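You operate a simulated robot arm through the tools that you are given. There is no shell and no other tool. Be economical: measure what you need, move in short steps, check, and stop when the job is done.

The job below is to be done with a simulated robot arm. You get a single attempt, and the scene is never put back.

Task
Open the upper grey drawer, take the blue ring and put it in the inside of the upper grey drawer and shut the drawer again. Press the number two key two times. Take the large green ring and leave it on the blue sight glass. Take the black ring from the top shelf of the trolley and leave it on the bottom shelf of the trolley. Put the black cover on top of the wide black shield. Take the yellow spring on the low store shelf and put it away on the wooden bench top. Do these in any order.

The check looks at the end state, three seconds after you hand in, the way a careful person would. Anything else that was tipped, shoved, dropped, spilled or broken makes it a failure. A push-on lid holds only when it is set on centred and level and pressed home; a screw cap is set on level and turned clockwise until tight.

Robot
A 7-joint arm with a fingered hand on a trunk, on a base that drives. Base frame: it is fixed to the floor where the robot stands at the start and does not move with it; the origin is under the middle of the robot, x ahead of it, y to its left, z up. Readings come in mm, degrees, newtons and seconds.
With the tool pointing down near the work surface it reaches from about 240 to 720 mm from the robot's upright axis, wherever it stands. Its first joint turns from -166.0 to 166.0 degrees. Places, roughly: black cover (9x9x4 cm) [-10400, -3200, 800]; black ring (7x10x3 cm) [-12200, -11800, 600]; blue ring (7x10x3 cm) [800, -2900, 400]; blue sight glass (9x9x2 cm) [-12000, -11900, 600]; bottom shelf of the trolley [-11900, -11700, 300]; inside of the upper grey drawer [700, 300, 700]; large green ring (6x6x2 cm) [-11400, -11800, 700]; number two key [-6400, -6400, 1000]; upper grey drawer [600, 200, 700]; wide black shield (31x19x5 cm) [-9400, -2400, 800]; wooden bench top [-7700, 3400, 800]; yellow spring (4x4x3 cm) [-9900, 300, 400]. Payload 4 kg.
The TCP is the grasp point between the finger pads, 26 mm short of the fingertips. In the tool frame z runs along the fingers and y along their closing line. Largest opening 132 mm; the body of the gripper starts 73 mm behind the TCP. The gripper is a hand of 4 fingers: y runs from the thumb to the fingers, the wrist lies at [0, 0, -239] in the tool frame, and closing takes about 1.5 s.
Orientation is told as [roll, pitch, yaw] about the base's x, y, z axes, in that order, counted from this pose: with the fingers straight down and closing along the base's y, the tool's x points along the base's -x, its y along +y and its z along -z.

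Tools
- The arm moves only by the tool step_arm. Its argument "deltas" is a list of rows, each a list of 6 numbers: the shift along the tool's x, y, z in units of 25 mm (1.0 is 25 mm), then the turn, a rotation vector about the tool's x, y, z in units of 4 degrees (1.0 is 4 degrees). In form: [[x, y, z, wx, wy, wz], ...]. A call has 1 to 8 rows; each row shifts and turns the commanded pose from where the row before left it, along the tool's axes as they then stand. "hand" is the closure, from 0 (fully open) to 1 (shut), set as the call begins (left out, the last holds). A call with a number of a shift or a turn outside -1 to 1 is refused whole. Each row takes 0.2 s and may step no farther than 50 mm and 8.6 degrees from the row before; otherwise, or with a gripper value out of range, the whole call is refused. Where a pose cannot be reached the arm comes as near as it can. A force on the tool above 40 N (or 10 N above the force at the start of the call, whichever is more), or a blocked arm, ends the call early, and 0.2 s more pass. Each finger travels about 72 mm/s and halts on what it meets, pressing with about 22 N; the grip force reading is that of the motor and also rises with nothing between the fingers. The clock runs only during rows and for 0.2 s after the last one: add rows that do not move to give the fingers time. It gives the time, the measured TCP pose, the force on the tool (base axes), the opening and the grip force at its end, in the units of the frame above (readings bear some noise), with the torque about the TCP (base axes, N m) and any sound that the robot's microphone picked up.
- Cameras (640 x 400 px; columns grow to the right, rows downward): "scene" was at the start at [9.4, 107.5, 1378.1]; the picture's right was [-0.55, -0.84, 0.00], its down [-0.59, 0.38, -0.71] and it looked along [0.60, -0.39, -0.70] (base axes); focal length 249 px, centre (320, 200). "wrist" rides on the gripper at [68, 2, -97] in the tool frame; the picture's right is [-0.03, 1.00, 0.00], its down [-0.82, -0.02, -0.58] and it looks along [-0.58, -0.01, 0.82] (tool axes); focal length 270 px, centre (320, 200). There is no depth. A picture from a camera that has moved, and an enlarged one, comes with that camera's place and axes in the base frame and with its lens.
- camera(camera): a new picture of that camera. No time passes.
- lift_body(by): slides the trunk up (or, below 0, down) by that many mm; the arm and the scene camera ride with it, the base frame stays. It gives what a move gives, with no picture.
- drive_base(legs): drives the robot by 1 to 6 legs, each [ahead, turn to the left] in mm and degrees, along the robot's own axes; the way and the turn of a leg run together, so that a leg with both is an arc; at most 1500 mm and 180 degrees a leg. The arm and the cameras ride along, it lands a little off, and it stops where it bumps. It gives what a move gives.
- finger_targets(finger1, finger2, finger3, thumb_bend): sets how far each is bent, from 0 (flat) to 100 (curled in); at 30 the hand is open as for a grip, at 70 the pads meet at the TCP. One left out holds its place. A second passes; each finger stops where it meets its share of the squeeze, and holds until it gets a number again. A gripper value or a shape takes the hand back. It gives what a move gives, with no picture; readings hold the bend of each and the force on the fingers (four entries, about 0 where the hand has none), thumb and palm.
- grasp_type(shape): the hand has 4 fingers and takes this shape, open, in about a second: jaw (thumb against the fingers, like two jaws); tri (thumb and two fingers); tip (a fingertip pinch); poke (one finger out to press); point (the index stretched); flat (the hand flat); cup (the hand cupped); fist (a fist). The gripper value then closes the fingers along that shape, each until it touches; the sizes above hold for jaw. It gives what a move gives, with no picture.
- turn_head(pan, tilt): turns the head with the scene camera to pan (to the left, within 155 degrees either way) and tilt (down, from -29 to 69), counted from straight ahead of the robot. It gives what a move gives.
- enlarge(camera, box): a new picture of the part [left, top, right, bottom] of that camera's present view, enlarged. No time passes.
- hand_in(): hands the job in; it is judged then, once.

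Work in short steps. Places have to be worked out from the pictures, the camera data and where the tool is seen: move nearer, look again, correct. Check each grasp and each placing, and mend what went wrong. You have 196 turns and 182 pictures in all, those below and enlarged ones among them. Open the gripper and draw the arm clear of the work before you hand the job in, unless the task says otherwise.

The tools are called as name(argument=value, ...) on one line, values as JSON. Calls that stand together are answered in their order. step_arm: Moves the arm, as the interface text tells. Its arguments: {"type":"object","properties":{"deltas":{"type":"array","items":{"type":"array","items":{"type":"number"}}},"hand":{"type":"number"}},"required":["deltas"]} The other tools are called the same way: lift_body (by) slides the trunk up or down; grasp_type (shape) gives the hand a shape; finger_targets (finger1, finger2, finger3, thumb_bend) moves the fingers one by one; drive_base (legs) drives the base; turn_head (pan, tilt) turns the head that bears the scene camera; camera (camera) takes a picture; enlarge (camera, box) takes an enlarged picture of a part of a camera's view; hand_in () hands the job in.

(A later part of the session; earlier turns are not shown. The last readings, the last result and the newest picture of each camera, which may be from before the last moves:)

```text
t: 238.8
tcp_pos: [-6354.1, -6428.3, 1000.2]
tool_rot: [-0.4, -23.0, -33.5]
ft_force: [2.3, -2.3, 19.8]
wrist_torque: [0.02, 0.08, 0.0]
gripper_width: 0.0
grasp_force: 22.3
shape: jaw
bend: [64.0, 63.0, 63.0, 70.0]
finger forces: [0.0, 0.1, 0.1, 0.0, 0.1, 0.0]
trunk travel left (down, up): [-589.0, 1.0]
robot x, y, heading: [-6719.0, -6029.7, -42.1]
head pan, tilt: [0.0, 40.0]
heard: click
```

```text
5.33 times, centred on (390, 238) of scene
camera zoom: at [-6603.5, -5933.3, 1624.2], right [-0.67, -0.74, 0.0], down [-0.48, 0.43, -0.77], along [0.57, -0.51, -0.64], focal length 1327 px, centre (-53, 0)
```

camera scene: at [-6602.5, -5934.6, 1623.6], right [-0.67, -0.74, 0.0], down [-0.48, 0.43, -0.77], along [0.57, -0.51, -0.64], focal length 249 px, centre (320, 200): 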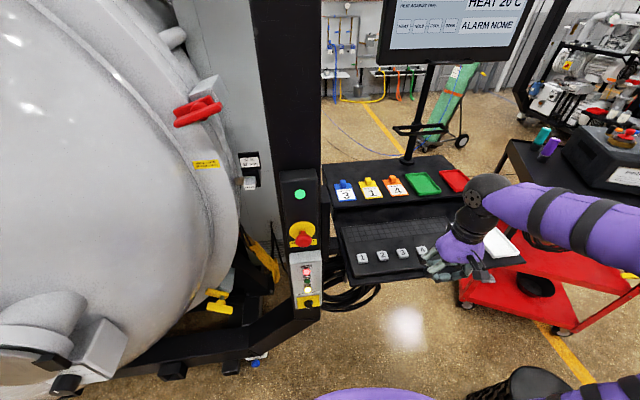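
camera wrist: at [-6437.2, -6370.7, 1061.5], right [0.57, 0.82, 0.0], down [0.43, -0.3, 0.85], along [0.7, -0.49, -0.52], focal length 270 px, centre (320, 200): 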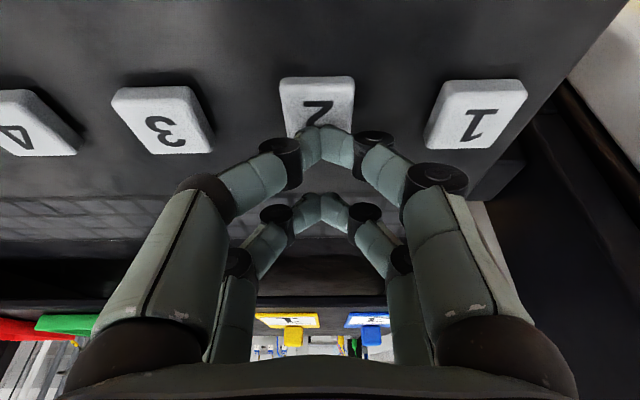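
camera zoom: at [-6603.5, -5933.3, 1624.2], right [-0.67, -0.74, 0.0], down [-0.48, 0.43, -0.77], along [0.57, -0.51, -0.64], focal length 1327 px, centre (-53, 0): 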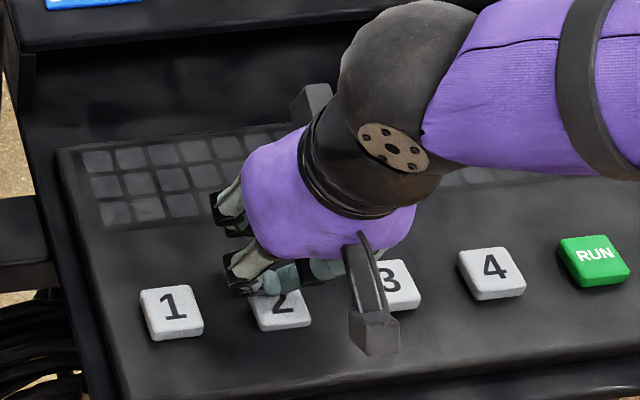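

A click was heard: key 2 pressed once. I lift 25 mm to release, then press the same way again.

step_arm(deltas=[[-0.386, 0, -0.9225, 0, 0, 0], [0, 0, 0, 0, 0, 0], [0, 0, 0, 0, 0, 0]])

step_arm(deltas=[[0.193, 0, 0.461, 0, 0, 0], [0.193, 0, 0.461, 0, 0, 0]])

step_arm(deltas=[[-0.386, 0, -0.9225, 0, 0, 0], [-0.386, 0, -0.9225, 0, 0, 0], [0, 0, 0, 0, 0, 0]])

camera(camera="scene")

```text
t: 239.6
tcp_pos: [-6356.4, -6427.0, 1019.8]
tool_rot: [-0.3, -22.6, -33.6]
ft_force: [-0.2, -0.2, 0.7]
wrist_torque: [0.0, -0.01, -0.01]
gripper_width: 0.0
grasp_force: 22.1
shape: jaw
bend: [63.0, 63.0, 63.0, 70.0]
finger forces: [0.0, 0.1, 0.1, 0.1, 0.0, 0.0]
trunk travel left (down, up): [-589.0, 1.0]
robot x, y, heading: [-6723.6, -6031.4, -42.1]
head pan, tilt: [0.0, 40.0]
```

```text
t: 240.2
tcp_pos: [-6356.0, -6425.7, 998.5]
tool_rot: [-0.4, -23.0, -33.5]
ft_force: [-2.0, -2.0, 24.4]
wrist_torque: [0.01, 0.32, 0.01]
gripper_width: 0.0
grasp_force: 21.6
shape: jaw
bend: [64.0, 63.0, 63.0, 70.0]
finger forces: [0.2, 0.1, 0.0, 0.1, 0.1, 0.0]
trunk travel left (down, up): [-589.0, 1.0]
robot x, y, heading: [-6724.0, -6031.2, -42.2]
head pan, tilt: [0.0, 40.0]
heard: click
```

```text
t: 241.0
tcp_pos: [-6356.0, -6424.6, 1045.7]
tool_rot: [-0.3, -22.7, -33.5]
ft_force: [-0.1, 0.1, -0.5]
wrist_torque: [0.01, 0.03, 0.0]
gripper_width: 0.1
grasp_force: 22.1
shape: jaw
bend: [64.0, 63.0, 63.0, 70.0]
finger forces: [0.0, 0.1, 0.1, 0.0, 0.0, 0.1]
trunk travel left (down, up): [-589.0, 1.0]
robot x, y, heading: [-6725.5, -6029.8, -42.1]
head pan, tilt: [0.0, 40.0]
```

```text
88 pictures are left
camera scene: at [-6603.0, -5934.1, 1623.6], right [-0.67, -0.74, 0.0], down [-0.48, 0.43, -0.77], along [0.57, -0.51, -0.64], focal length 249 px, centre (320, 200)
```

scene: 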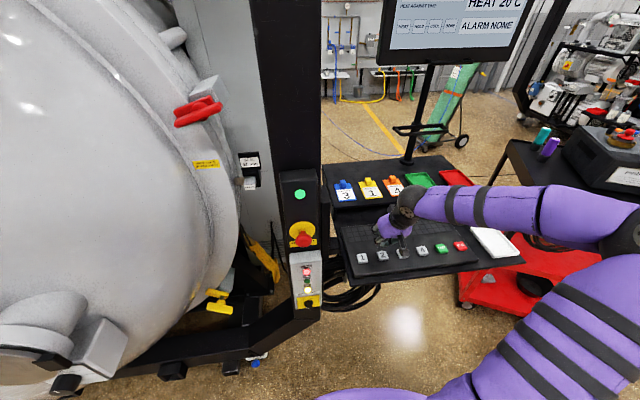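

Both presses clicked. I lift the hand off the console, draw it back and level it.

step_arm(deltas=[[-0.386, 0, -0.9225, 0, 0, 0], [-0.386, 0, -0.9225, 0, 0, 0], [-0.386, 0, -0.9225, 0, 0, 0], [0.9225, 0, -0.386, 0, 0, 0], [0.9225, 0, -0.386, 0, 0, 0], [0.9225, 0, -0.386, 0, 0, 0], [0.9225, 0, -0.386, 0, 0, 0]])

step_arm(deltas=[[1, 0, 0, 0, 1, 0], [1, 0, 0, 0, 1, 0], [1, 0, 0, 0, 1, 0], [0.5, 0, 0, 0, 1, 0], [0, 0, 0, 0, 1, 0], [0, 0, 0, 0, 0.7, 0]])

drive_base(legs=[[-550, 0]])

turn_head(pan=-90, tilt=15)

camera(camera="scene")

```text
t: 242.6
tcp_pos: [-6438.7, -6370.7, 1116.3]
tool_rot: [-0.3, -22.8, -33.5]
ft_force: [0.0, -0.1, 0.2]
wrist_torque: [0.05, 0.0, -0.01]
gripper_width: 0.0
grasp_force: 22.5
shape: jaw
bend: [64.0, 63.0, 63.0, 70.0]
finger forces: [0.1, 0.0, 0.1, 0.0, 0.0, 0.1]
trunk travel left (down, up): [-589.0, 1.0]
robot x, y, heading: [-6724.4, -6028.2, -42.4]
head pan, tilt: [0.0, 40.0]
```

```text
t: 244.0
tcp_pos: [-6507.5, -6323.9, 1092.4]
tool_rot: [-0.4, 0.0, -33.6]
ft_force: [-0.2, 0.3, -0.1]
wrist_torque: [0.01, 0.02, -0.04]
gripper_width: 0.2
grasp_force: 21.6
shape: jaw
bend: [64.0, 63.0, 63.0, 70.0]
finger forces: [0.0, 0.0, 0.0, 0.0, 0.1, 0.0]
trunk travel left (down, up): [-589.0, 1.0]
robot x, y, heading: [-6727.7, -6031.0, -42.2]
head pan, tilt: [0.0, 40.0]
```

```text
t: 247.1
tcp_pos: [-6912.1, -5958.2, 1092.7]
tool_rot: [-0.2, 0.1, -33.7]
ft_force: [0.1, -1.1, 0.1]
wrist_torque: [0.0, 0.02, 0.01]
gripper_width: 0.0
grasp_force: 22.2
shape: jaw
bend: [64.0, 63.0, 63.0, 70.0]
finger forces: [0.1, 0.0, 0.1, 0.0, 0.0, 0.0]
trunk travel left (down, up): [-589.0, 1.0]
robot x, y, heading: [-7129.7, -5664.7, -42.2]
head pan, tilt: [0.0, 40.0]
```

```text
t: 248.8
tcp_pos: [-6912.4, -5960.1, 1092.3]
tool_rot: [-0.2, 0.1, -33.5]
ft_force: [0.7, -1.6, 0.5]
wrist_torque: [0.05, 0.01, 0.02]
gripper_width: 0.0
grasp_force: 21.7
shape: jaw
bend: [64.0, 63.0, 63.0, 70.0]
finger forces: [0.0, 0.1, 0.0, 0.0, 0.1, 0.0]
trunk travel left (down, up): [-589.0, 1.0]
robot x, y, heading: [-7130.8, -5663.9, -42.4]
head pan, tilt: [-90.0, 15.0]
```

```text
87 pictures are left
camera scene: at [-7133.1, -5581.9, 1663.2], right [-0.74, 0.67, 0.0], down [0.17, 0.19, -0.97], along [-0.65, -0.72, -0.26], focal length 249 px, centre (320, 200)
```

scene: 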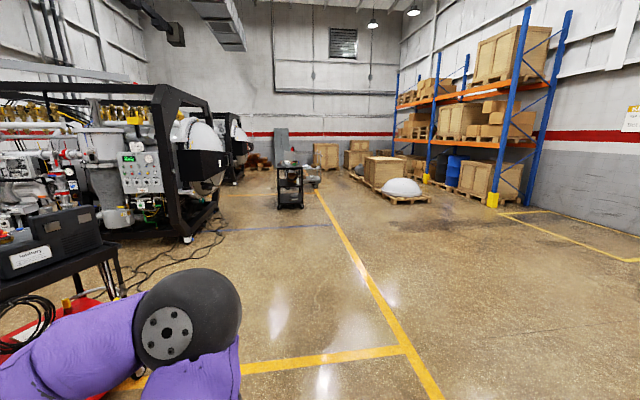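

Trolleys stand in the distance; I zoom on them.

enlarge(camera="scene", box=[250, 140, 350, 215])

```text
5.33 times, centred on (300, 178) of scene
camera zoom: at [-7133.1, -5581.9, 1663.2], right [-0.74, 0.67, 0.0], down [0.17, 0.19, -0.97], along [-0.65, -0.72, -0.26], focal length 1327 px, centre (427, 320)
```

zoom: 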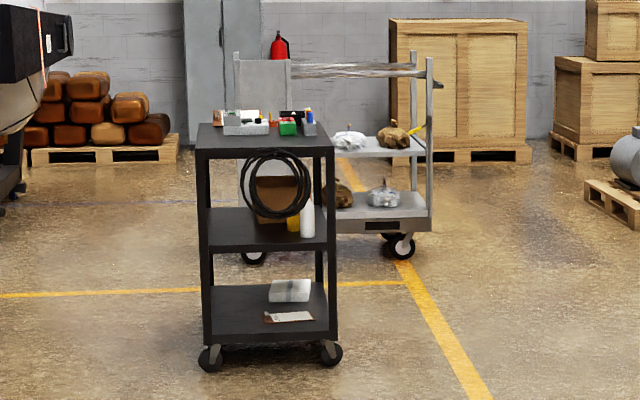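

The grey trolley with items is the target, behind the black cart. I drive to a point short of it, passing right of the black cart.

drive_base(legs=[[0, -88], [1500, 0], [1500, 0], [1400, 0]])

turn_head(pan=5, tilt=18)

camera(camera="scene")

```text
t: 273.7
tcp_pos: [-10250.2, -9199.0, 1092.6]
tool_rot: [-0.3, 0.1, -123.9]
ft_force: [0.1, 1.0, 0.2]
wrist_torque: [-0.02, 0.03, 0.0]
gripper_width: 0.0
grasp_force: 21.9
shape: jaw
bend: [64.0, 63.0, 63.0, 70.0]
finger forces: [0.0, 0.1, 0.0, 0.0, 0.1, 0.1]
trunk travel left (down, up): [-589.0, 1.0]
robot x, y, heading: [-9953.6, -8984.6, -132.1]
head pan, tilt: [-90.0, 15.0]
```

```text
t: 275.4
tcp_pos: [-10250.3, -9198.0, 1093.4]
tool_rot: [-0.3, 0.1, -123.9]
ft_force: [0.4, 0.0, 0.3]
wrist_torque: [0.0, 0.02, -0.03]
gripper_width: 0.2
grasp_force: 22.3
shape: jaw
bend: [64.0, 63.0, 63.0, 70.0]
finger forces: [0.0, 0.0, 0.0, 0.0, 0.0, 0.0]
trunk travel left (down, up): [-589.0, 1.0]
robot x, y, heading: [-9956.8, -8983.7, -132.2]
head pan, tilt: [5.0, 18.0]
```

```text
85 pictures are left
camera scene: at [-9857.6, -9116.2, 1658.3], right [-0.8, 0.61, 0.0], down [0.19, 0.25, -0.95], along [-0.58, -0.76, -0.31], focal length 249 px, centre (320, 200)
```

scene: 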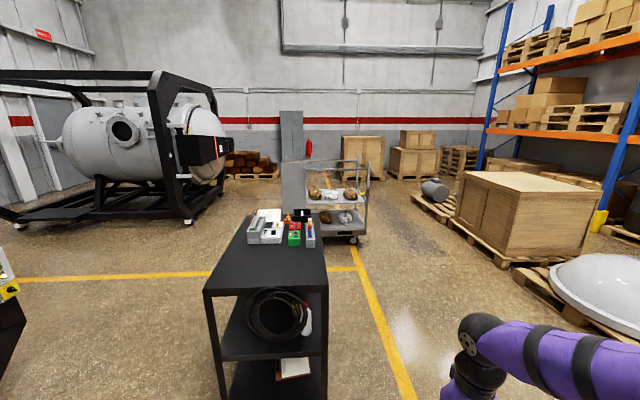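

I route around the black cart's right side and stop in front of the grey trolley for a closer look.

drive_base(legs=[[0, -12.5], [1500, 0], [85, 0], [0, 25.5], [600, 0]])

turn_head(pan=10, tilt=35)

camera(camera="scene")

```text
t: 288.6
tcp_pos: [-11787.6, -10641.3, 1093.1]
tool_rot: [-0.3, 0.1, -111.7]
ft_force: [0.9, -0.1, 0.1]
wrist_torque: [0.02, -0.02, 0.0]
gripper_width: 0.0
grasp_force: 21.6
shape: jaw
bend: [64.0, 63.0, 63.0, 70.0]
finger forces: [0.0, 0.0, 0.0, 0.1, 0.0, 0.0]
trunk travel left (down, up): [-589.0, 1.0]
robot x, y, heading: [-11542.5, -10369.5, -120.1]
head pan, tilt: [5.0, 18.0]
```

```text
t: 289.4
tcp_pos: [-11788.9, -10642.9, 1092.5]
tool_rot: [-0.4, 0.1, -111.7]
ft_force: [-0.3, 0.2, -0.3]
wrist_torque: [0.02, 0.04, 0.0]
gripper_width: 0.0
grasp_force: 21.9
shape: jaw
bend: [64.0, 63.0, 63.0, 70.0]
finger forces: [0.1, 0.0, 0.1, 0.0, 0.0, 0.0]
trunk travel left (down, up): [-589.0, 1.0]
robot x, y, heading: [-11546.7, -10368.0, -120.2]
head pan, tilt: [10.0, 35.0]
```

```text
84 pictures are left
camera scene: at [-11413.1, -10477.3, 1631.3], right [-0.94, 0.34, 0.0], down [0.2, 0.54, -0.82], along [-0.28, -0.77, -0.57], focal length 249 px, centre (320, 200)
```

scene: 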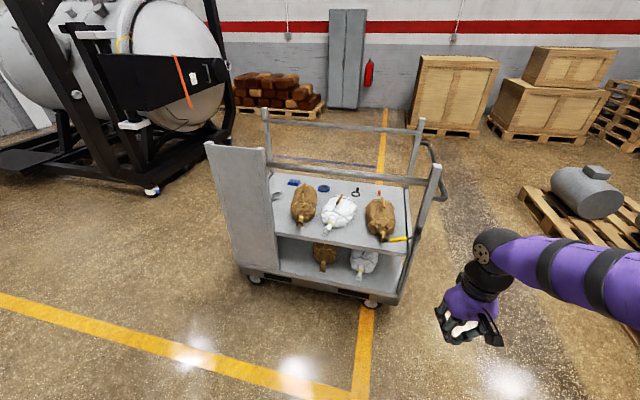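

I enlarge the trolley.

enlarge(camera="scene", box=[190, 100, 450, 310])

enlarge(camera="scene", box=[260, 160, 400, 250])

```text
1.90 times, centred on (320, 205) of scene
camera zoom: at [-11413.1, -10477.3, 1631.3], right [-0.94, 0.34, 0.0], down [0.2, 0.54, -0.82], along [-0.28, -0.77, -0.57], focal length 474 px, centre (320, 190)
```

zoom: 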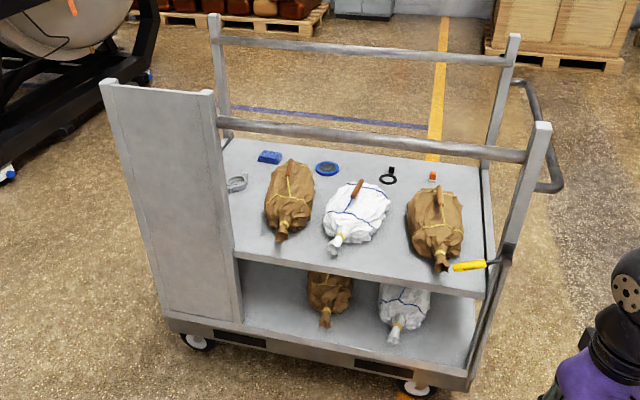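

```text
4.44 times, centred on (330, 205) of scene
camera zoom: at [-11413.1, -10477.3, 1631.3], right [-0.94, 0.34, 0.0], down [0.2, 0.54, -0.82], along [-0.28, -0.77, -0.57], focal length 1106 px, centre (276, 178)
```

zoom: 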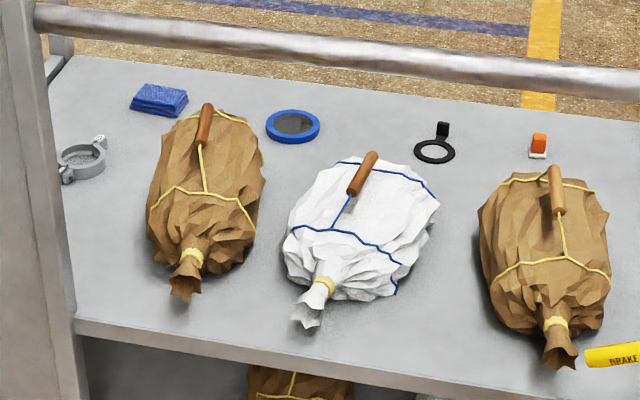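

The sight glass and black ring sit near the trolley's back edge, under side rails about 0.45 m above the shelf, so I will work from the back. I drive around the trolley's right end.

drive_base(legs=[[0, -38], [1450, 0], [0, 59.5], [1300, 0], [0, 95]])

turn_head(pan=45, tilt=35)

camera(camera="scene")

```text
t: 312.0
tcp_pos: [-12661.6, -12328.0, 1092.9]
tool_rot: [-0.2, 0.0, 5.7]
ft_force: [-0.2, -0.2, 0.1]
wrist_torque: [0.01, 0.0, -0.02]
gripper_width: 0.3
grasp_force: 21.8
shape: jaw
bend: [64.0, 63.0, 63.0, 70.0]
finger forces: [0.0, 0.0, 0.0, 0.0, 0.0, 0.0]
trunk travel left (down, up): [-589.0, 1.0]
robot x, y, heading: [-13016.3, -12235.7, -2.7]
head pan, tilt: [10.0, 35.0]
```

```text
t: 313.0
tcp_pos: [-12663.4, -12326.8, 1093.0]
tool_rot: [-0.3, 0.1, 5.6]
ft_force: [-0.2, 0.3, -0.5]
wrist_torque: [0.02, 0.0, 0.02]
gripper_width: 0.1
grasp_force: 21.6
shape: jaw
bend: [64.0, 63.0, 63.0, 70.0]
finger forces: [0.1, 0.0, 0.0, 0.0, 0.1, 0.0]
trunk travel left (down, up): [-589.0, 1.0]
robot x, y, heading: [-13015.9, -12239.2, -2.9]
head pan, tilt: [45.0, 35.0]
```

```text
81 pictures are left
camera scene: at [-13002.1, -12023.6, 1631.2], right [0.67, -0.74, 0.0], down [-0.43, -0.38, -0.82], along [0.61, 0.55, -0.57], focal length 249 px, centre (320, 200)
```

scene: 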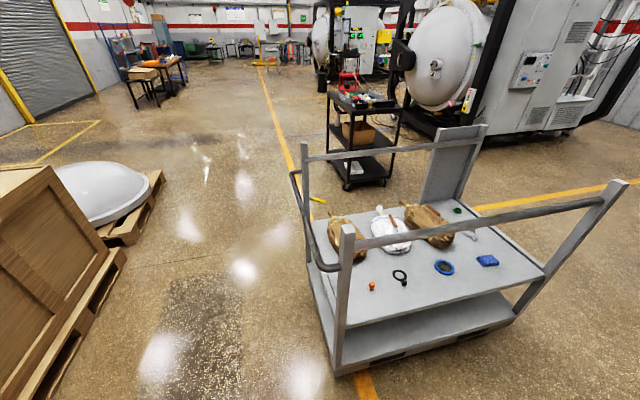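

The small green item at (457, 210) near the end panel may be the green ring. I enlarge.

enlarge(camera="scene", box=[340, 180, 540, 310])

```text
3.08 times, centred on (440, 245) of scene
camera zoom: at [-13002.1, -12023.6, 1631.2], right [0.67, -0.74, 0.0], down [-0.43, -0.38, -0.82], along [0.61, 0.55, -0.57], focal length 765 px, centre (-49, 62)
```

zoom: 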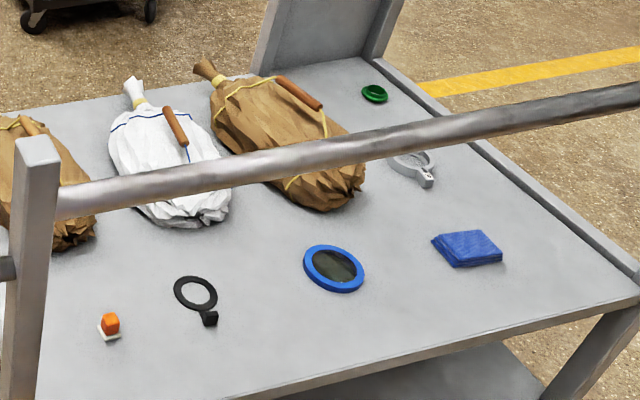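

Shelf height is about 650. The black ring is at [−12167, −11784] with its tab at about [−12211, −11825]; the green ring is by the end panel at about [−11446, −11823]. I drive to the back side in front of the black ring and turn the hand to match the tab.

drive_base(legs=[[0, -5], [485, 0], [0, 64]])

lift_body(by=-330)

turn_head(pan=0, tilt=40)

camera(camera="scene")

camera(camera="wrist")

```text
t: 319.5
tcp_pos: [-12261.3, -12054.7, 1092.9]
tool_rot: [-0.3, 0.1, 63.2]
ft_force: [0.0, 0.7, 0.3]
wrist_torque: [0.03, 0.02, -0.01]
gripper_width: 0.5
grasp_force: 22.3
shape: jaw
bend: [64.0, 63.0, 63.0, 70.0]
finger forces: [0.0, 0.0, 0.0, 0.1, 0.0, 0.1]
trunk travel left (down, up): [-589.0, 1.0]
robot x, y, heading: [-12524.2, -12304.6, 54.7]
head pan, tilt: [45.0, 35.0]
```

```text
t: 322.8
tcp_pos: [-12260.1, -12054.5, 763.1]
tool_rot: [-0.3, 0.1, 63.3]
ft_force: [0.1, -0.9, 0.6]
wrist_torque: [0.06, -0.01, 0.0]
gripper_width: 0.1
grasp_force: 22.1
shape: jaw
bend: [64.0, 63.0, 63.0, 70.0]
finger forces: [0.0, 0.0, 0.0, 0.1, 0.0, 0.0]
trunk travel left (down, up): [-259.0, 331.0]
robot x, y, heading: [-12525.7, -12305.1, 55.0]
head pan, tilt: [45.0, 35.0]
```

```text
t: 323.9
tcp_pos: [-12260.7, -12052.9, 762.2]
tool_rot: [-0.3, 0.1, 63.3]
ft_force: [0.1, 0.1, 0.5]
wrist_torque: [-0.01, -0.04, -0.05]
gripper_width: 0.0
grasp_force: 22.1
shape: jaw
bend: [64.0, 63.0, 63.0, 70.0]
finger forces: [0.0, 0.1, 0.1, 0.0, 0.0, 0.1]
trunk travel left (down, up): [-259.0, 331.0]
robot x, y, heading: [-12530.0, -12303.7, 54.9]
head pan, tilt: [0.0, 40.0]
```

```text
79 pictures are left
camera scene: at [-12636.7, -12197.4, 1293.7], right [0.82, -0.57, 0.0], down [-0.37, -0.53, -0.77], along [0.44, 0.63, -0.64], focal length 249 px, centre (320, 200)
```

scene: 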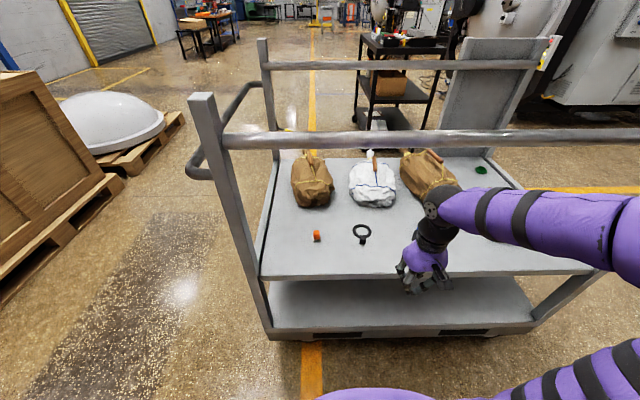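

```text
78 pictures are left
camera wrist: at [-12294.0, -12114.6, 860.3], right [-0.88, 0.47, -0.01], down [0.38, 0.72, 0.58], along [0.28, 0.51, -0.82], focal length 270 px, centre (320, 200)
```

wrist: 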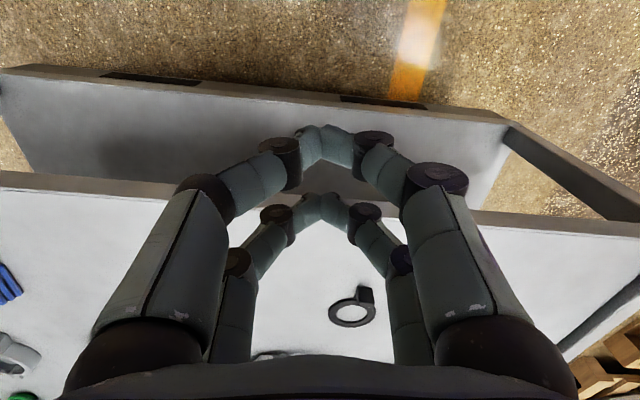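

The ring's tab is at about [−12210, −11840]. I turn the hand 18°, set a 60 mm opening and move in over the tab at the present height, under the rail.

step_arm(deltas=[[0, 0, 0, 0, 0, 0.9], [0, 0, 0, 0, 0, 0.9], [0, 0, 0, 0, 0, 0.9], [0, 0, 0, 0, 0, 0.9], [0, 0, 0, 0, 0, 0.9]], hand=0.55)

step_arm(deltas=[[-0.994, 0.661, 0, 0, 0, 0], [-0.994, 0.661, 0, 0, 0, 0], [-0.994, 0.661, 0, 0, 0, 0], [-0.994, 0.661, 0, 0, 0, 0], [-0.994, 0.661, 0, 0, 0, 0], [-0.994, 0.661, 0, 0, 0, 0], [-0.994, 0.661, 0, 0, 0, 0]])

camera(camera="wrist")

camera(camera="scene")

```text
t: 325.1
tcp_pos: [-12261.5, -12055.0, 762.5]
tool_rot: [-0.4, 0.0, 45.2]
ft_force: [-0.5, 0.0, -1.1]
wrist_torque: [-0.03, 0.01, 0.01]
gripper_width: 59.0
grasp_force: 0.0
shape: jaw
bend: [73.0, 73.0, 73.0, 70.0]
finger forces: [0.0, 0.0, 0.0, 0.0, 0.0, 0.1]
trunk travel left (down, up): [-259.0, 331.0]
robot x, y, heading: [-12524.1, -12305.9, 55.1]
head pan, tilt: [0.0, 40.0]
```

```text
t: 326.7
tcp_pos: [-12220.2, -11855.8, 759.4]
tool_rot: [-0.2, 0.4, 45.2]
ft_force: [0.0, -0.7, 0.2]
wrist_torque: [0.02, -0.01, 0.03]
gripper_width: 59.2
grasp_force: 0.1
shape: jaw
bend: [73.0, 73.0, 73.0, 70.0]
finger forces: [0.0, 0.1, 0.0, 0.1, 0.0, 0.1]
trunk travel left (down, up): [-259.0, 331.0]
robot x, y, heading: [-12524.0, -12306.1, 54.9]
head pan, tilt: [0.0, 40.0]
```

```text
77 pictures are left
camera wrist: at [-12270.2, -11902.3, 857.2], right [-0.69, 0.72, -0.01], down [0.59, 0.57, 0.57], along [0.42, 0.39, -0.82], focal length 270 px, centre (320, 200)
```

wrist: 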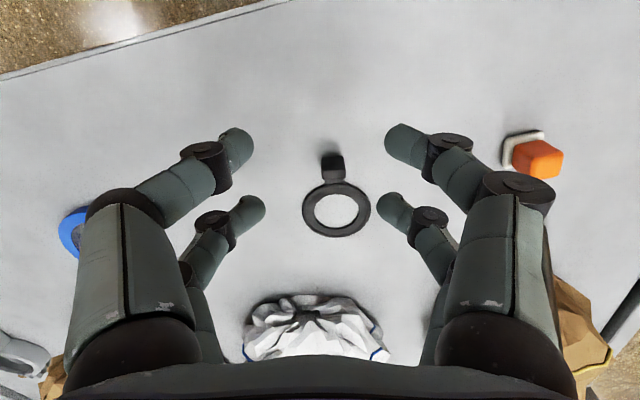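

```text
76 pictures are left
camera scene: at [-12635.8, -12200.7, 1293.1], right [0.82, -0.58, 0.0], down [-0.37, -0.52, -0.77], along [0.44, 0.63, -0.64], focal length 249 px, centre (320, 200)
```

scene: 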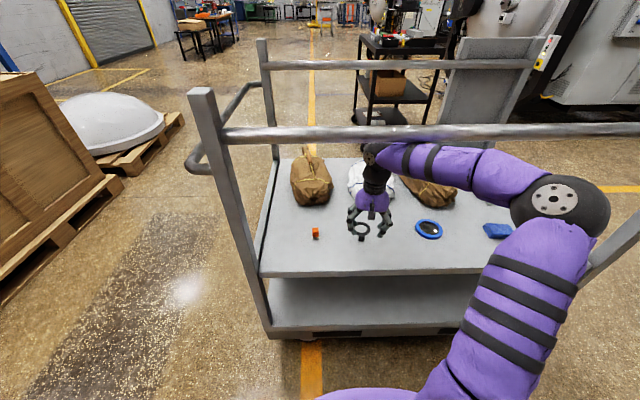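

The tab is 27 mm inward and 8 mm to the side of the TCP. I correct by 13 and 8 mm and descend 72 mm.

step_arm(deltas=[[-0.52, 0.31, 0, 0, 0, 0], [0, 0, 0.96, 0, 0, 0], [0, 0, 0.96, 0, 0, 0], [0, 0, 0.96, 0, 0, 0]])

camera(camera="wrist")

```text
t: 327.7
tcp_pos: [-12216.6, -11834.1, 689.7]
tool_rot: [-0.3, -0.1, 45.4]
ft_force: [-0.8, 0.2, 0.4]
wrist_torque: [0.02, -0.02, 0.0]
gripper_width: 59.3
grasp_force: 0.0
shape: jaw
bend: [73.0, 73.0, 73.0, 70.0]
finger forces: [0.0, 0.0, 0.1, 0.1, 0.1, 0.0]
trunk travel left (down, up): [-259.0, 331.0]
robot x, y, heading: [-12526.2, -12307.9, 55.0]
head pan, tilt: [0.0, 40.0]
```

```text
75 pictures are left
camera wrist: at [-12266.7, -11880.5, 787.0], right [-0.69, 0.72, -0.01], down [0.59, 0.57, 0.58], along [0.42, 0.4, -0.81], focal length 270 px, centre (320, 200)
```

wrist: 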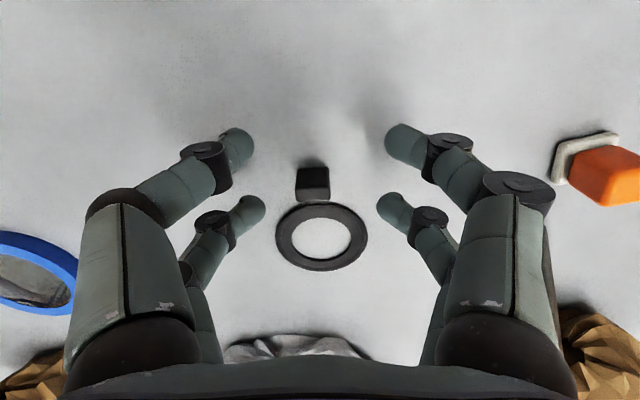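

Nearly there; small corrections and descend 15 mm.

step_arm(deltas=[[0.22, -0.1, 0, 0, 0, 0], [0, 0, 0.35, 0, 0, 0], [0, 0, 0.25, 0, 0, 0]])

camera(camera="wrist")

```text
t: 328.5
tcp_pos: [-12219.1, -11841.3, 675.5]
tool_rot: [-0.4, -0.1, 45.4]
ft_force: [-0.3, 0.5, -0.2]
wrist_torque: [0.01, 0.0, 0.0]
gripper_width: 58.8
grasp_force: 0.1
shape: jaw
bend: [73.0, 73.0, 73.0, 70.0]
finger forces: [0.0, 0.1, 0.1, 0.0, 0.0, 0.0]
trunk travel left (down, up): [-259.0, 331.0]
robot x, y, heading: [-12528.5, -12305.3, 55.0]
head pan, tilt: [0.0, 40.0]
```

```text
74 pictures are left
camera wrist: at [-12269.1, -11888.1, 772.3], right [-0.69, 0.72, -0.01], down [0.59, 0.57, 0.58], along [0.42, 0.4, -0.82], focal length 270 px, centre (320, 200)
```

wrist: 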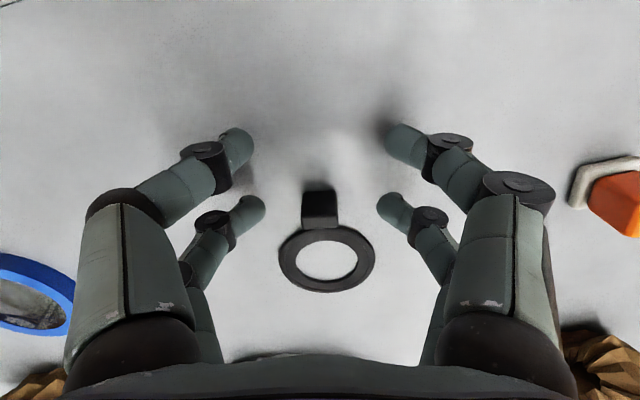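

The tab is level with the rear pair. I go 3 mm lower and close.

step_arm(deltas=[[0, 0, 0.12, 0, 0, 0], [0, 0, 0, 0, 0, 0], [0, 0, 0, 0, 0, 0], [0, 0, 0, 0, 0, 0], [0, 0, 0, 0, 0, 0], [0, 0, 0, 0, 0, 0], [0, 0, 0, 0, 0, 0]], hand=1)

step_arm(deltas=[[0, 0, -0.4, 0, 0, 0], [0, 0, -0.8, 0, 0, 0], [0, 0, -0.8, 0, 0, 0]])

camera(camera="wrist")

```text
t: 330.1
tcp_pos: [-12219.4, -11840.4, 674.0]
tool_rot: [-0.3, 0.0, 45.4]
ft_force: [0.6, -0.1, -0.4]
wrist_torque: [-0.01, 0.02, 0.04]
gripper_width: 0.0
grasp_force: 22.4
shape: jaw
bend: [62.0, 72.0, 72.0, 70.0]
finger forces: [0.0, 19.4, 19.2, 0.1, 0.0, 0.1]
trunk travel left (down, up): [-259.0, 331.0]
robot x, y, heading: [-12526.4, -12306.5, 55.1]
head pan, tilt: [0.0, 40.0]
```

```text
t: 330.9
tcp_pos: [-12219.8, -11842.7, 721.8]
tool_rot: [-0.4, 0.0, 45.4]
ft_force: [0.1, 0.2, -1.2]
wrist_torque: [0.01, 0.03, 0.03]
gripper_width: 0.0
grasp_force: 21.7
shape: jaw
bend: [62.0, 72.0, 72.0, 70.0]
finger forces: [0.0, 19.3, 19.2, 0.0, 0.0, 0.1]
trunk travel left (down, up): [-259.0, 331.0]
robot x, y, heading: [-12523.0, -12306.9, 55.1]
head pan, tilt: [0.0, 40.0]
```

```text
73 pictures are left
camera wrist: at [-12269.2, -11889.1, 818.5], right [-0.69, 0.72, -0.01], down [0.59, 0.57, 0.58], along [0.42, 0.4, -0.82], focal length 270 px, centre (320, 200)
```

wrist: 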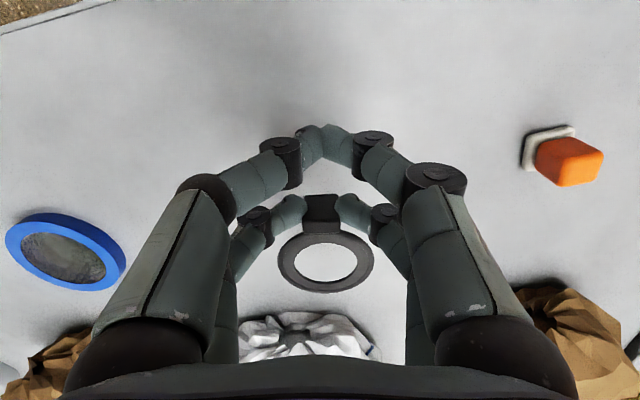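

The black ring is held. I draw it out past the shelf edge and lower the trunk to bring it to the bottom shelf's level.

step_arm(deltas=[[1, 0, 0, 0, 0, 0], [1, 0, 0, 0, 0, 0], [1, 0, 0, 0, 0, 0], [1, 0, 0, 0, 0, 0], [1, 0, 0, 0, 0, 0], [1, 0, 0, 0, 0, 0], [1, 0, 0, 0, 0, 0], [1, 0, 0, 0, 0, 0]])

drive_base(legs=[[-60, 0]])

lift_body(by=-250)

camera(camera="wrist")

camera(camera="scene")

```text
t: 332.7
tcp_pos: [-12360.9, -11980.9, 722.8]
tool_rot: [-0.2, 0.0, 45.2]
ft_force: [-1.1, 1.8, -0.3]
wrist_torque: [-0.05, 0.02, 0.01]
gripper_width: 0.0
grasp_force: 21.8
shape: jaw
bend: [62.0, 72.0, 72.0, 70.0]
finger forces: [0.1, 19.4, 19.3, 0.0, 0.0, 0.1]
trunk travel left (down, up): [-259.0, 331.0]
robot x, y, heading: [-12525.1, -12305.0, 54.8]
head pan, tilt: [0.0, 40.0]
```

```text
t: 333.6
tcp_pos: [-12396.4, -12030.2, 723.3]
tool_rot: [-0.3, 0.0, 45.3]
ft_force: [1.1, 0.5, -0.9]
wrist_torque: [0.0, 0.01, -0.01]
gripper_width: 0.1
grasp_force: 22.2
shape: jaw
bend: [62.0, 72.0, 72.0, 70.0]
finger forces: [0.1, 19.2, 19.3, 0.1, 0.0, 0.0]
trunk travel left (down, up): [-259.0, 331.0]
robot x, y, heading: [-12564.4, -12352.4, 54.8]
head pan, tilt: [0.0, 40.0]
```

```text
t: 336.2
tcp_pos: [-12395.9, -12031.0, 474.1]
tool_rot: [-0.3, 0.0, 45.3]
ft_force: [0.2, -0.1, -0.1]
wrist_torque: [-0.04, -0.01, -0.06]
gripper_width: 0.0
grasp_force: 22.1
shape: jaw
bend: [62.0, 72.0, 72.0, 70.0]
finger forces: [0.0, 19.3, 19.3, 0.0, 0.1, 0.0]
trunk travel left (down, up): [-9.0, 581.0]
robot x, y, heading: [-12561.7, -12355.6, 54.9]
head pan, tilt: [0.0, 40.0]
```

```text
72 pictures are left
camera wrist: at [-12446.1, -12078.3, 570.4], right [-0.69, 0.72, -0.01], down [0.59, 0.57, 0.58], along [0.42, 0.4, -0.82], focal length 270 px, centre (320, 200)
```

wrist: 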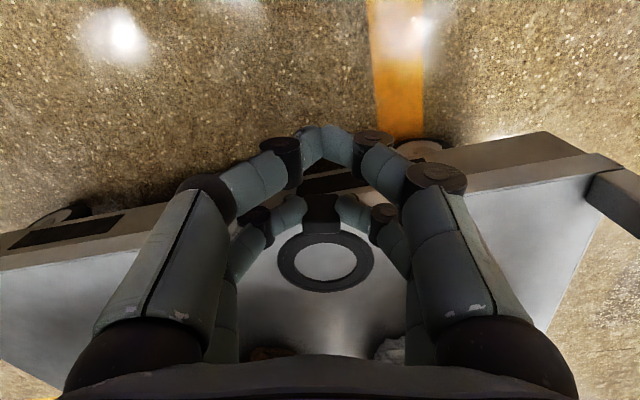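

```text
71 pictures are left
camera scene: at [-12671.8, -12247.3, 1043.7], right [0.82, -0.57, 0.0], down [-0.37, -0.53, -0.77], along [0.44, 0.63, -0.64], focal length 249 px, centre (320, 200)
```

scene: 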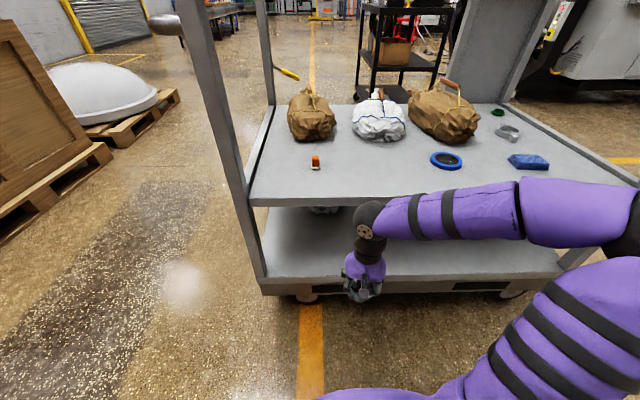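

I tilt the hand 24° back so the fingers point in under the upper shelf, then check.

step_arm(deltas=[[0, 0, 0, 0, -1, 0], [0, 0, 0, 0, -1, 0], [0, 0, 0, 0, -1, 0], [0, 0, 0, 0, -1, 0], [0, 0, 0, 0, -1, 0], [0, 0, 0, 0, -1, 0], [0.386, 0, 0.9225, 0, 0, 0], [0.386, 0, 0.9225, 0, 0, 0]])

step_arm(deltas=[[-0.9225, 0, 0.386, 0, 0, 0], [-0.9225, 0, 0.386, 0, 0, 0], [-0.9225, 0, 0.386, 0, 0, 0]])

camera(camera="wrist")

camera(camera="scene")

```text
t: 338.0
tcp_pos: [-12382.3, -11991.0, 443.0]
tool_rot: [-0.4, -23.9, 45.4]
ft_force: [0.0, -0.4, -0.1]
wrist_torque: [0.0, -0.05, -0.02]
gripper_width: 0.0
grasp_force: 21.8
shape: jaw
bend: [62.0, 72.0, 72.0, 70.0]
finger forces: [0.1, 19.3, 19.4, 0.0, 0.0, 0.0]
out of reach, approached as far as the arm can: row 5, 6, 7, 8
trunk travel left (down, up): [-9.0, 581.0]
robot x, y, heading: [-12560.6, -12351.2, 54.9]
head pan, tilt: [0.0, 40.0]
```

```text
t: 338.8
tcp_pos: [-12329.4, -11940.3, 445.9]
tool_rot: [-0.3, -23.9, 45.6]
ft_force: [0.1, -0.9, 0.0]
wrist_torque: [0.0, -0.01, 0.03]
gripper_width: 0.0
grasp_force: 21.8
shape: jaw
bend: [62.0, 72.0, 72.0, 70.0]
finger forces: [0.1, 19.3, 19.3, 0.0, 0.0, 0.1]
trunk travel left (down, up): [-9.0, 581.0]
robot x, y, heading: [-12564.9, -12352.8, 55.0]
head pan, tilt: [0.0, 40.0]
```

```text
70 pictures are left
camera wrist: at [-12402.4, -12010.7, 506.3], right [-0.69, 0.72, 0.0], down [0.37, 0.35, 0.86], along [0.62, 0.6, -0.51], focal length 270 px, centre (320, 200)
```

wrist: 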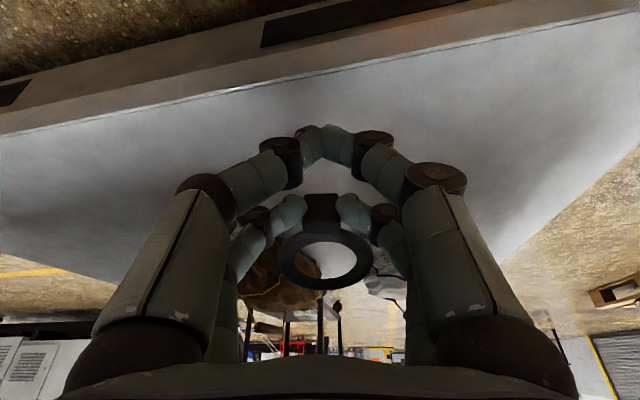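

```text
69 pictures are left
camera scene: at [-12671.9, -12247.3, 1043.6], right [0.82, -0.57, 0.0], down [-0.37, -0.53, -0.77], along [0.44, 0.63, -0.64], focal length 249 px, centre (320, 200)
```

scene: 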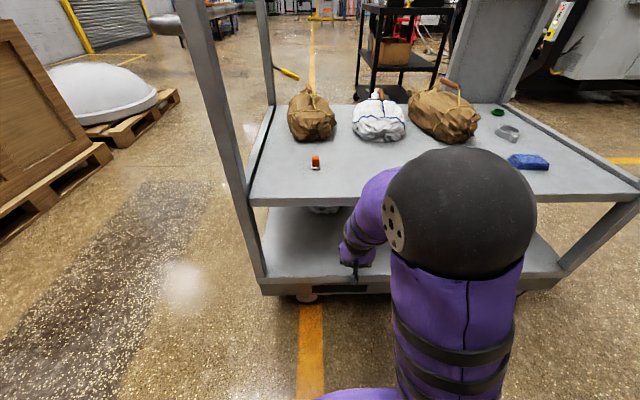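

Clear view of the bottom shelf. I move 50 mm further in, then descend 75 mm and check.

step_arm(deltas=[[-0.914, 0, 0.407, 0, 0, 0], [-0.914, 0, 0.407, 0, 0, 0], [0.407, 0, 0.914, 0, 0, 0], [0.407, 0, 0.914, 0, 0, 0], [0.407, 0, 0.914, 0, 0, 0]])

camera(camera="wrist")

camera(camera="scene")

```text
t: 340.0
tcp_pos: [-12293.7, -11902.9, 368.5]
tool_rot: [-0.3, -23.9, 45.4]
ft_force: [-0.5, 0.0, 0.5]
wrist_torque: [-0.01, 0.04, -0.02]
gripper_width: 0.1
grasp_force: 22.3
shape: jaw
bend: [62.0, 72.0, 72.0, 70.0]
finger forces: [0.0, 19.3, 19.3, 0.0, 0.1, 0.0]
trunk travel left (down, up): [-9.0, 581.0]
robot x, y, heading: [-12562.8, -12353.9, 54.8]
head pan, tilt: [0.0, 40.0]
```

```text
68 pictures are left
camera wrist: at [-12366.5, -11975.1, 428.9], right [-0.69, 0.72, 0.01], down [0.37, 0.35, 0.86], along [0.62, 0.6, -0.51], focal length 270 px, centre (320, 200)
```

wrist: 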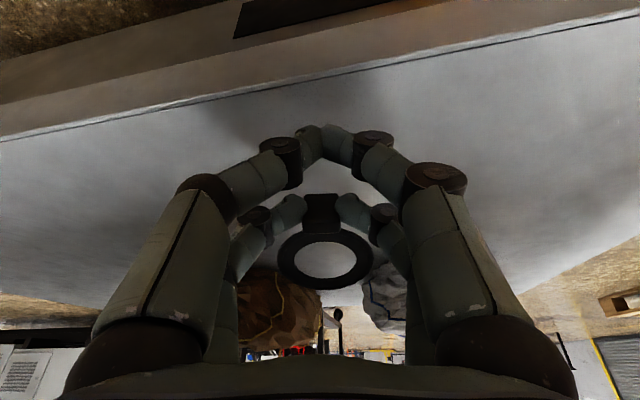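

```text
67 pictures are left
camera scene: at [-12671.8, -12247.4, 1043.7], right [0.82, -0.57, 0.0], down [-0.37, -0.53, -0.77], along [0.44, 0.63, -0.64], focal length 249 px, centre (320, 200)
```

scene: 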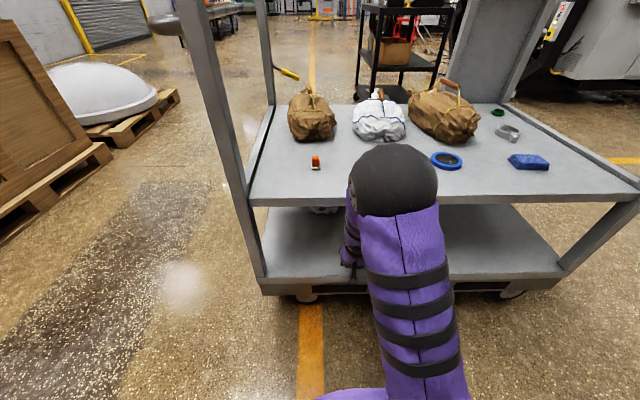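

I move 25 mm further in and then step down until the fingertips touch the deck.

step_arm(deltas=[[-0.914, 0, 0.407, 0, 0, 0], [0.13, 0, 0.29, 0, 0, 0], [0.13, 0, 0.29, 0, 0, 0], [0.13, 0, 0.29, 0, 0, 0]])

camera(camera="wrist")

```text
t: 341.0
tcp_pos: [-12276.5, -11886.3, 346.5]
tool_rot: [-0.5, -24.0, 45.4]
ft_force: [0.5, -0.9, -0.3]
wrist_torque: [-0.03, 0.03, 0.04]
gripper_width: 0.0
grasp_force: 22.2
shape: jaw
bend: [62.0, 72.0, 72.0, 70.0]
finger forces: [0.0, 19.3, 19.3, 0.0, 0.1, 0.1]
trunk travel left (down, up): [-9.0, 581.0]
robot x, y, heading: [-12561.9, -12359.3, 54.7]
head pan, tilt: [0.0, 40.0]
```

```text
66 pictures are left
camera wrist: at [-12350.0, -11956.8, 407.4], right [-0.69, 0.72, 0.0], down [0.37, 0.35, 0.86], along [0.62, 0.6, -0.51], focal length 270 px, centre (320, 200)
```

wrist: 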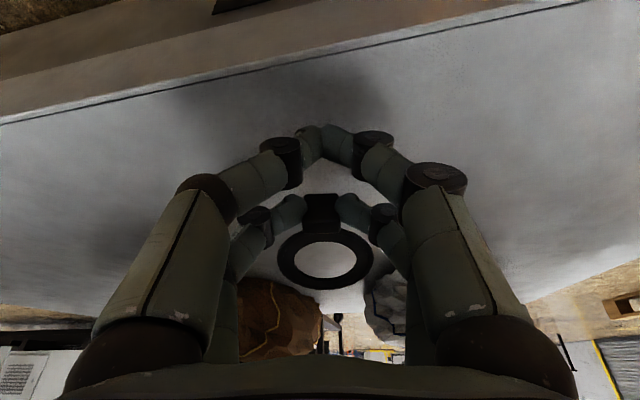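

Shadows are closing in; I continue down.

step_arm(deltas=[[0.13, 0, 0.29, 0, 0, 0], [0.13, 0, 0.29, 0, 0, 0], [0.1, 0, 0.22, 0, 0, 0], [0.1, 0, 0.22, 0, 0, 0], [0.1, 0, 0.22, 0, 0, 0], [0.1, 0, 0.22, 0, 0, 0]])

camera(camera="wrist")

```text
t: 341.8
tcp_pos: [-12274.3, -11881.3, 335.2]
tool_rot: [0.2, -24.8, 45.4]
ft_force: [-3.1, -4.1, 23.4]
wrist_torque: [-0.24, 0.3, 0.0]
gripper_width: 0.0
grasp_force: 22.1
shape: jaw
bend: [65.0, 72.0, 72.0, 70.0]
finger forces: [0.1, 19.3, 19.3, 0.1, 0.0, 0.0]
trunk travel left (down, up): [-9.0, 581.0]
robot x, y, heading: [-12564.3, -12354.9, 54.9]
head pan, tilt: [0.0, 40.0]
stopped in row 3: the force on the tool passed its limit at 46 N (the readings are from after the stop); the commanded pose is now the measured one
```

```text
65 pictures are left
camera wrist: at [-12348.3, -11953.3, 394.4], right [-0.69, 0.72, 0.01], down [0.37, 0.34, 0.87], along [0.62, 0.6, -0.5], focal length 270 px, centre (320, 200)
```

wrist: 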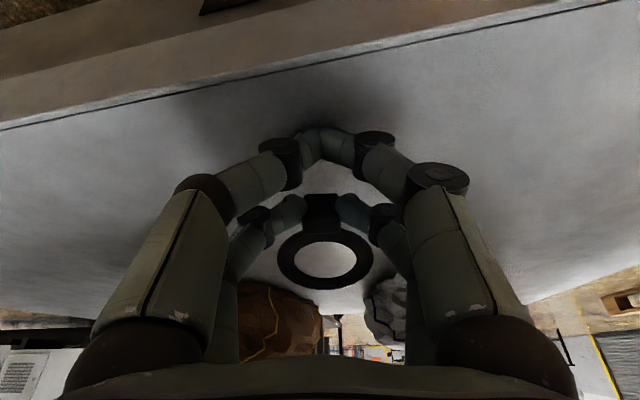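

Front fingertips touch the deck; the ring hangs about 1–2 cm above it. I ease off slightly and open gently so it settles on the shelf.

step_arm(deltas=[[-0.04, 0, -0.08, 0, 0.5, 0], [0, 0, 0, 0, 0.5, 0]])

step_arm(deltas=[[0, 0, 0, 0, 0, 0], [0, 0, 0, 0, 0, 0], [0, 0, 0, 0, 0, 0], [0, 0, 0, 0, 0, 0], [0, 0, 0, 0, 0, 0]], hand=0.55)

camera(camera="wrist")

```text
t: 342.4
tcp_pos: [-12275.5, -11882.4, 334.9]
tool_rot: [-0.2, -20.5, 45.2]
ft_force: [2.0, 2.2, 9.1]
wrist_torque: [0.03, 0.05, -0.01]
gripper_width: 0.2
grasp_force: 22.2
shape: jaw
bend: [65.0, 72.0, 72.0, 70.0]
finger forces: [0.0, 19.3, 19.3, 0.1, 0.0, 0.0]
trunk travel left (down, up): [-9.0, 581.0]
robot x, y, heading: [-12560.4, -12355.4, 55.0]
head pan, tilt: [0.0, 40.0]
```

```text
t: 343.6
tcp_pos: [-12273.8, -11881.3, 334.9]
tool_rot: [-0.1, -20.5, 45.3]
ft_force: [1.2, 0.1, 1.3]
wrist_torque: [0.0, 0.03, 0.0]
gripper_width: 58.9
grasp_force: 0.1
shape: jaw
bend: [73.0, 73.0, 73.0, 70.0]
finger forces: [0.5, 0.0, 0.0, 0.0, 0.0, 0.0]
trunk travel left (down, up): [-9.0, 581.0]
robot x, y, heading: [-12561.4, -12354.0, 55.1]
head pan, tilt: [0.0, 40.0]
```

```text
64 pictures are left
camera wrist: at [-12345.7, -11950.8, 401.2], right [-0.69, 0.72, 0.01], down [0.41, 0.39, 0.83], along [0.59, 0.58, -0.56], focal length 270 px, centre (320, 200)
```

wrist: 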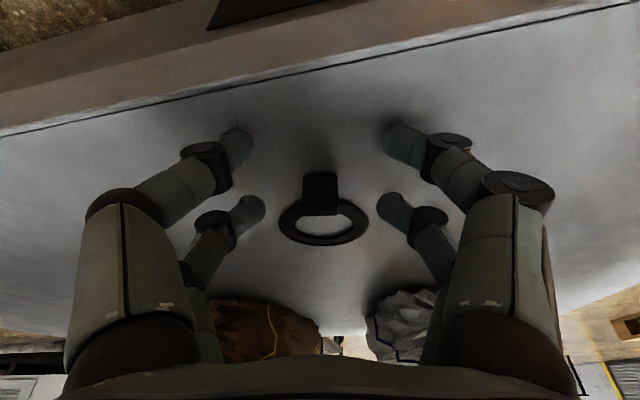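

The black ring lies flat on the bottom shelf. I raise 12 mm and drive straight back.

step_arm(deltas=[[-0.17, 0, -0.45, 0, 0, 0]])

drive_base(legs=[[-320, 0]])

camera(camera="scene")

camera(camera="wrist")

```text
t: 343.9
tcp_pos: [-12276.1, -11881.4, 345.7]
tool_rot: [-0.2, -20.5, 45.2]
ft_force: [0.2, -0.6, -0.3]
wrist_torque: [-0.02, 0.01, -0.01]
gripper_width: 58.7
grasp_force: 0.0
shape: jaw
bend: [73.0, 73.0, 73.0, 70.0]
finger forces: [0.0, 0.1, 0.1, 0.0, 0.0, 0.0]
trunk travel left (down, up): [-9.0, 581.0]
robot x, y, heading: [-12561.7, -12355.1, 55.0]
head pan, tilt: [0.0, 40.0]
```

```text
t: 346.1
tcp_pos: [-12460.4, -12140.6, 346.9]
tool_rot: [-0.2, -20.5, 45.9]
ft_force: [-0.1, 0.5, 0.1]
wrist_torque: [0.0, -0.01, -0.02]
gripper_width: 58.8
grasp_force: 0.2
shape: jaw
bend: [73.0, 73.0, 73.0, 70.0]
finger forces: [0.0, 0.0, 0.0, 0.0, 0.1, 0.0]
trunk travel left (down, up): [-9.0, 581.0]
robot x, y, heading: [-12742.2, -12613.7, 55.4]
head pan, tilt: [0.0, 40.0]
```

```text
63 pictures are left
camera scene: at [-12853.5, -12507.9, 1043.6], right [0.82, -0.57, 0.0], down [-0.37, -0.53, -0.77], along [0.44, 0.63, -0.64], focal length 249 px, centre (320, 200)
```

scene: 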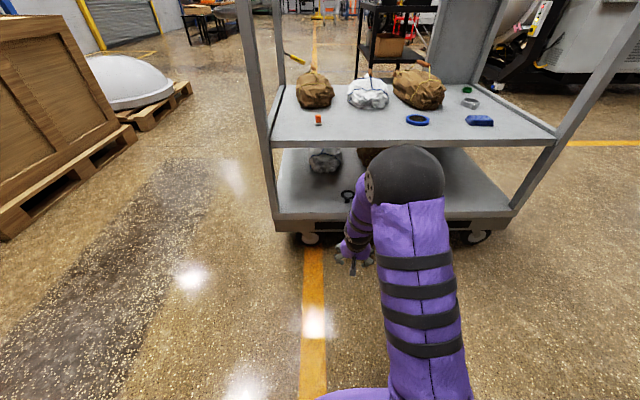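

```text
62 pictures are left
camera wrist: at [-12530.2, -12208.3, 413.8], right [-0.7, 0.72, 0.01], down [0.41, 0.39, 0.83], along [0.59, 0.58, -0.56], focal length 270 px, centre (320, 200)
```

wrist: 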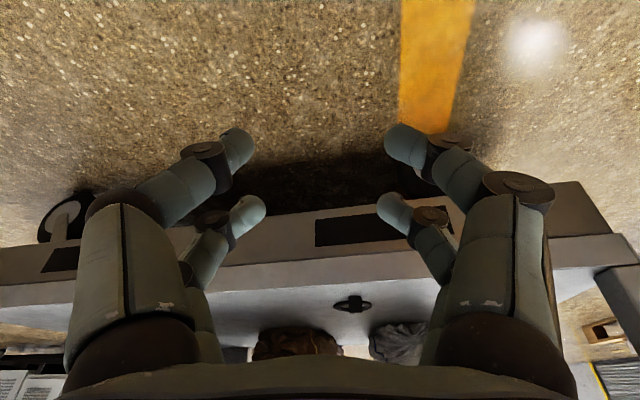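

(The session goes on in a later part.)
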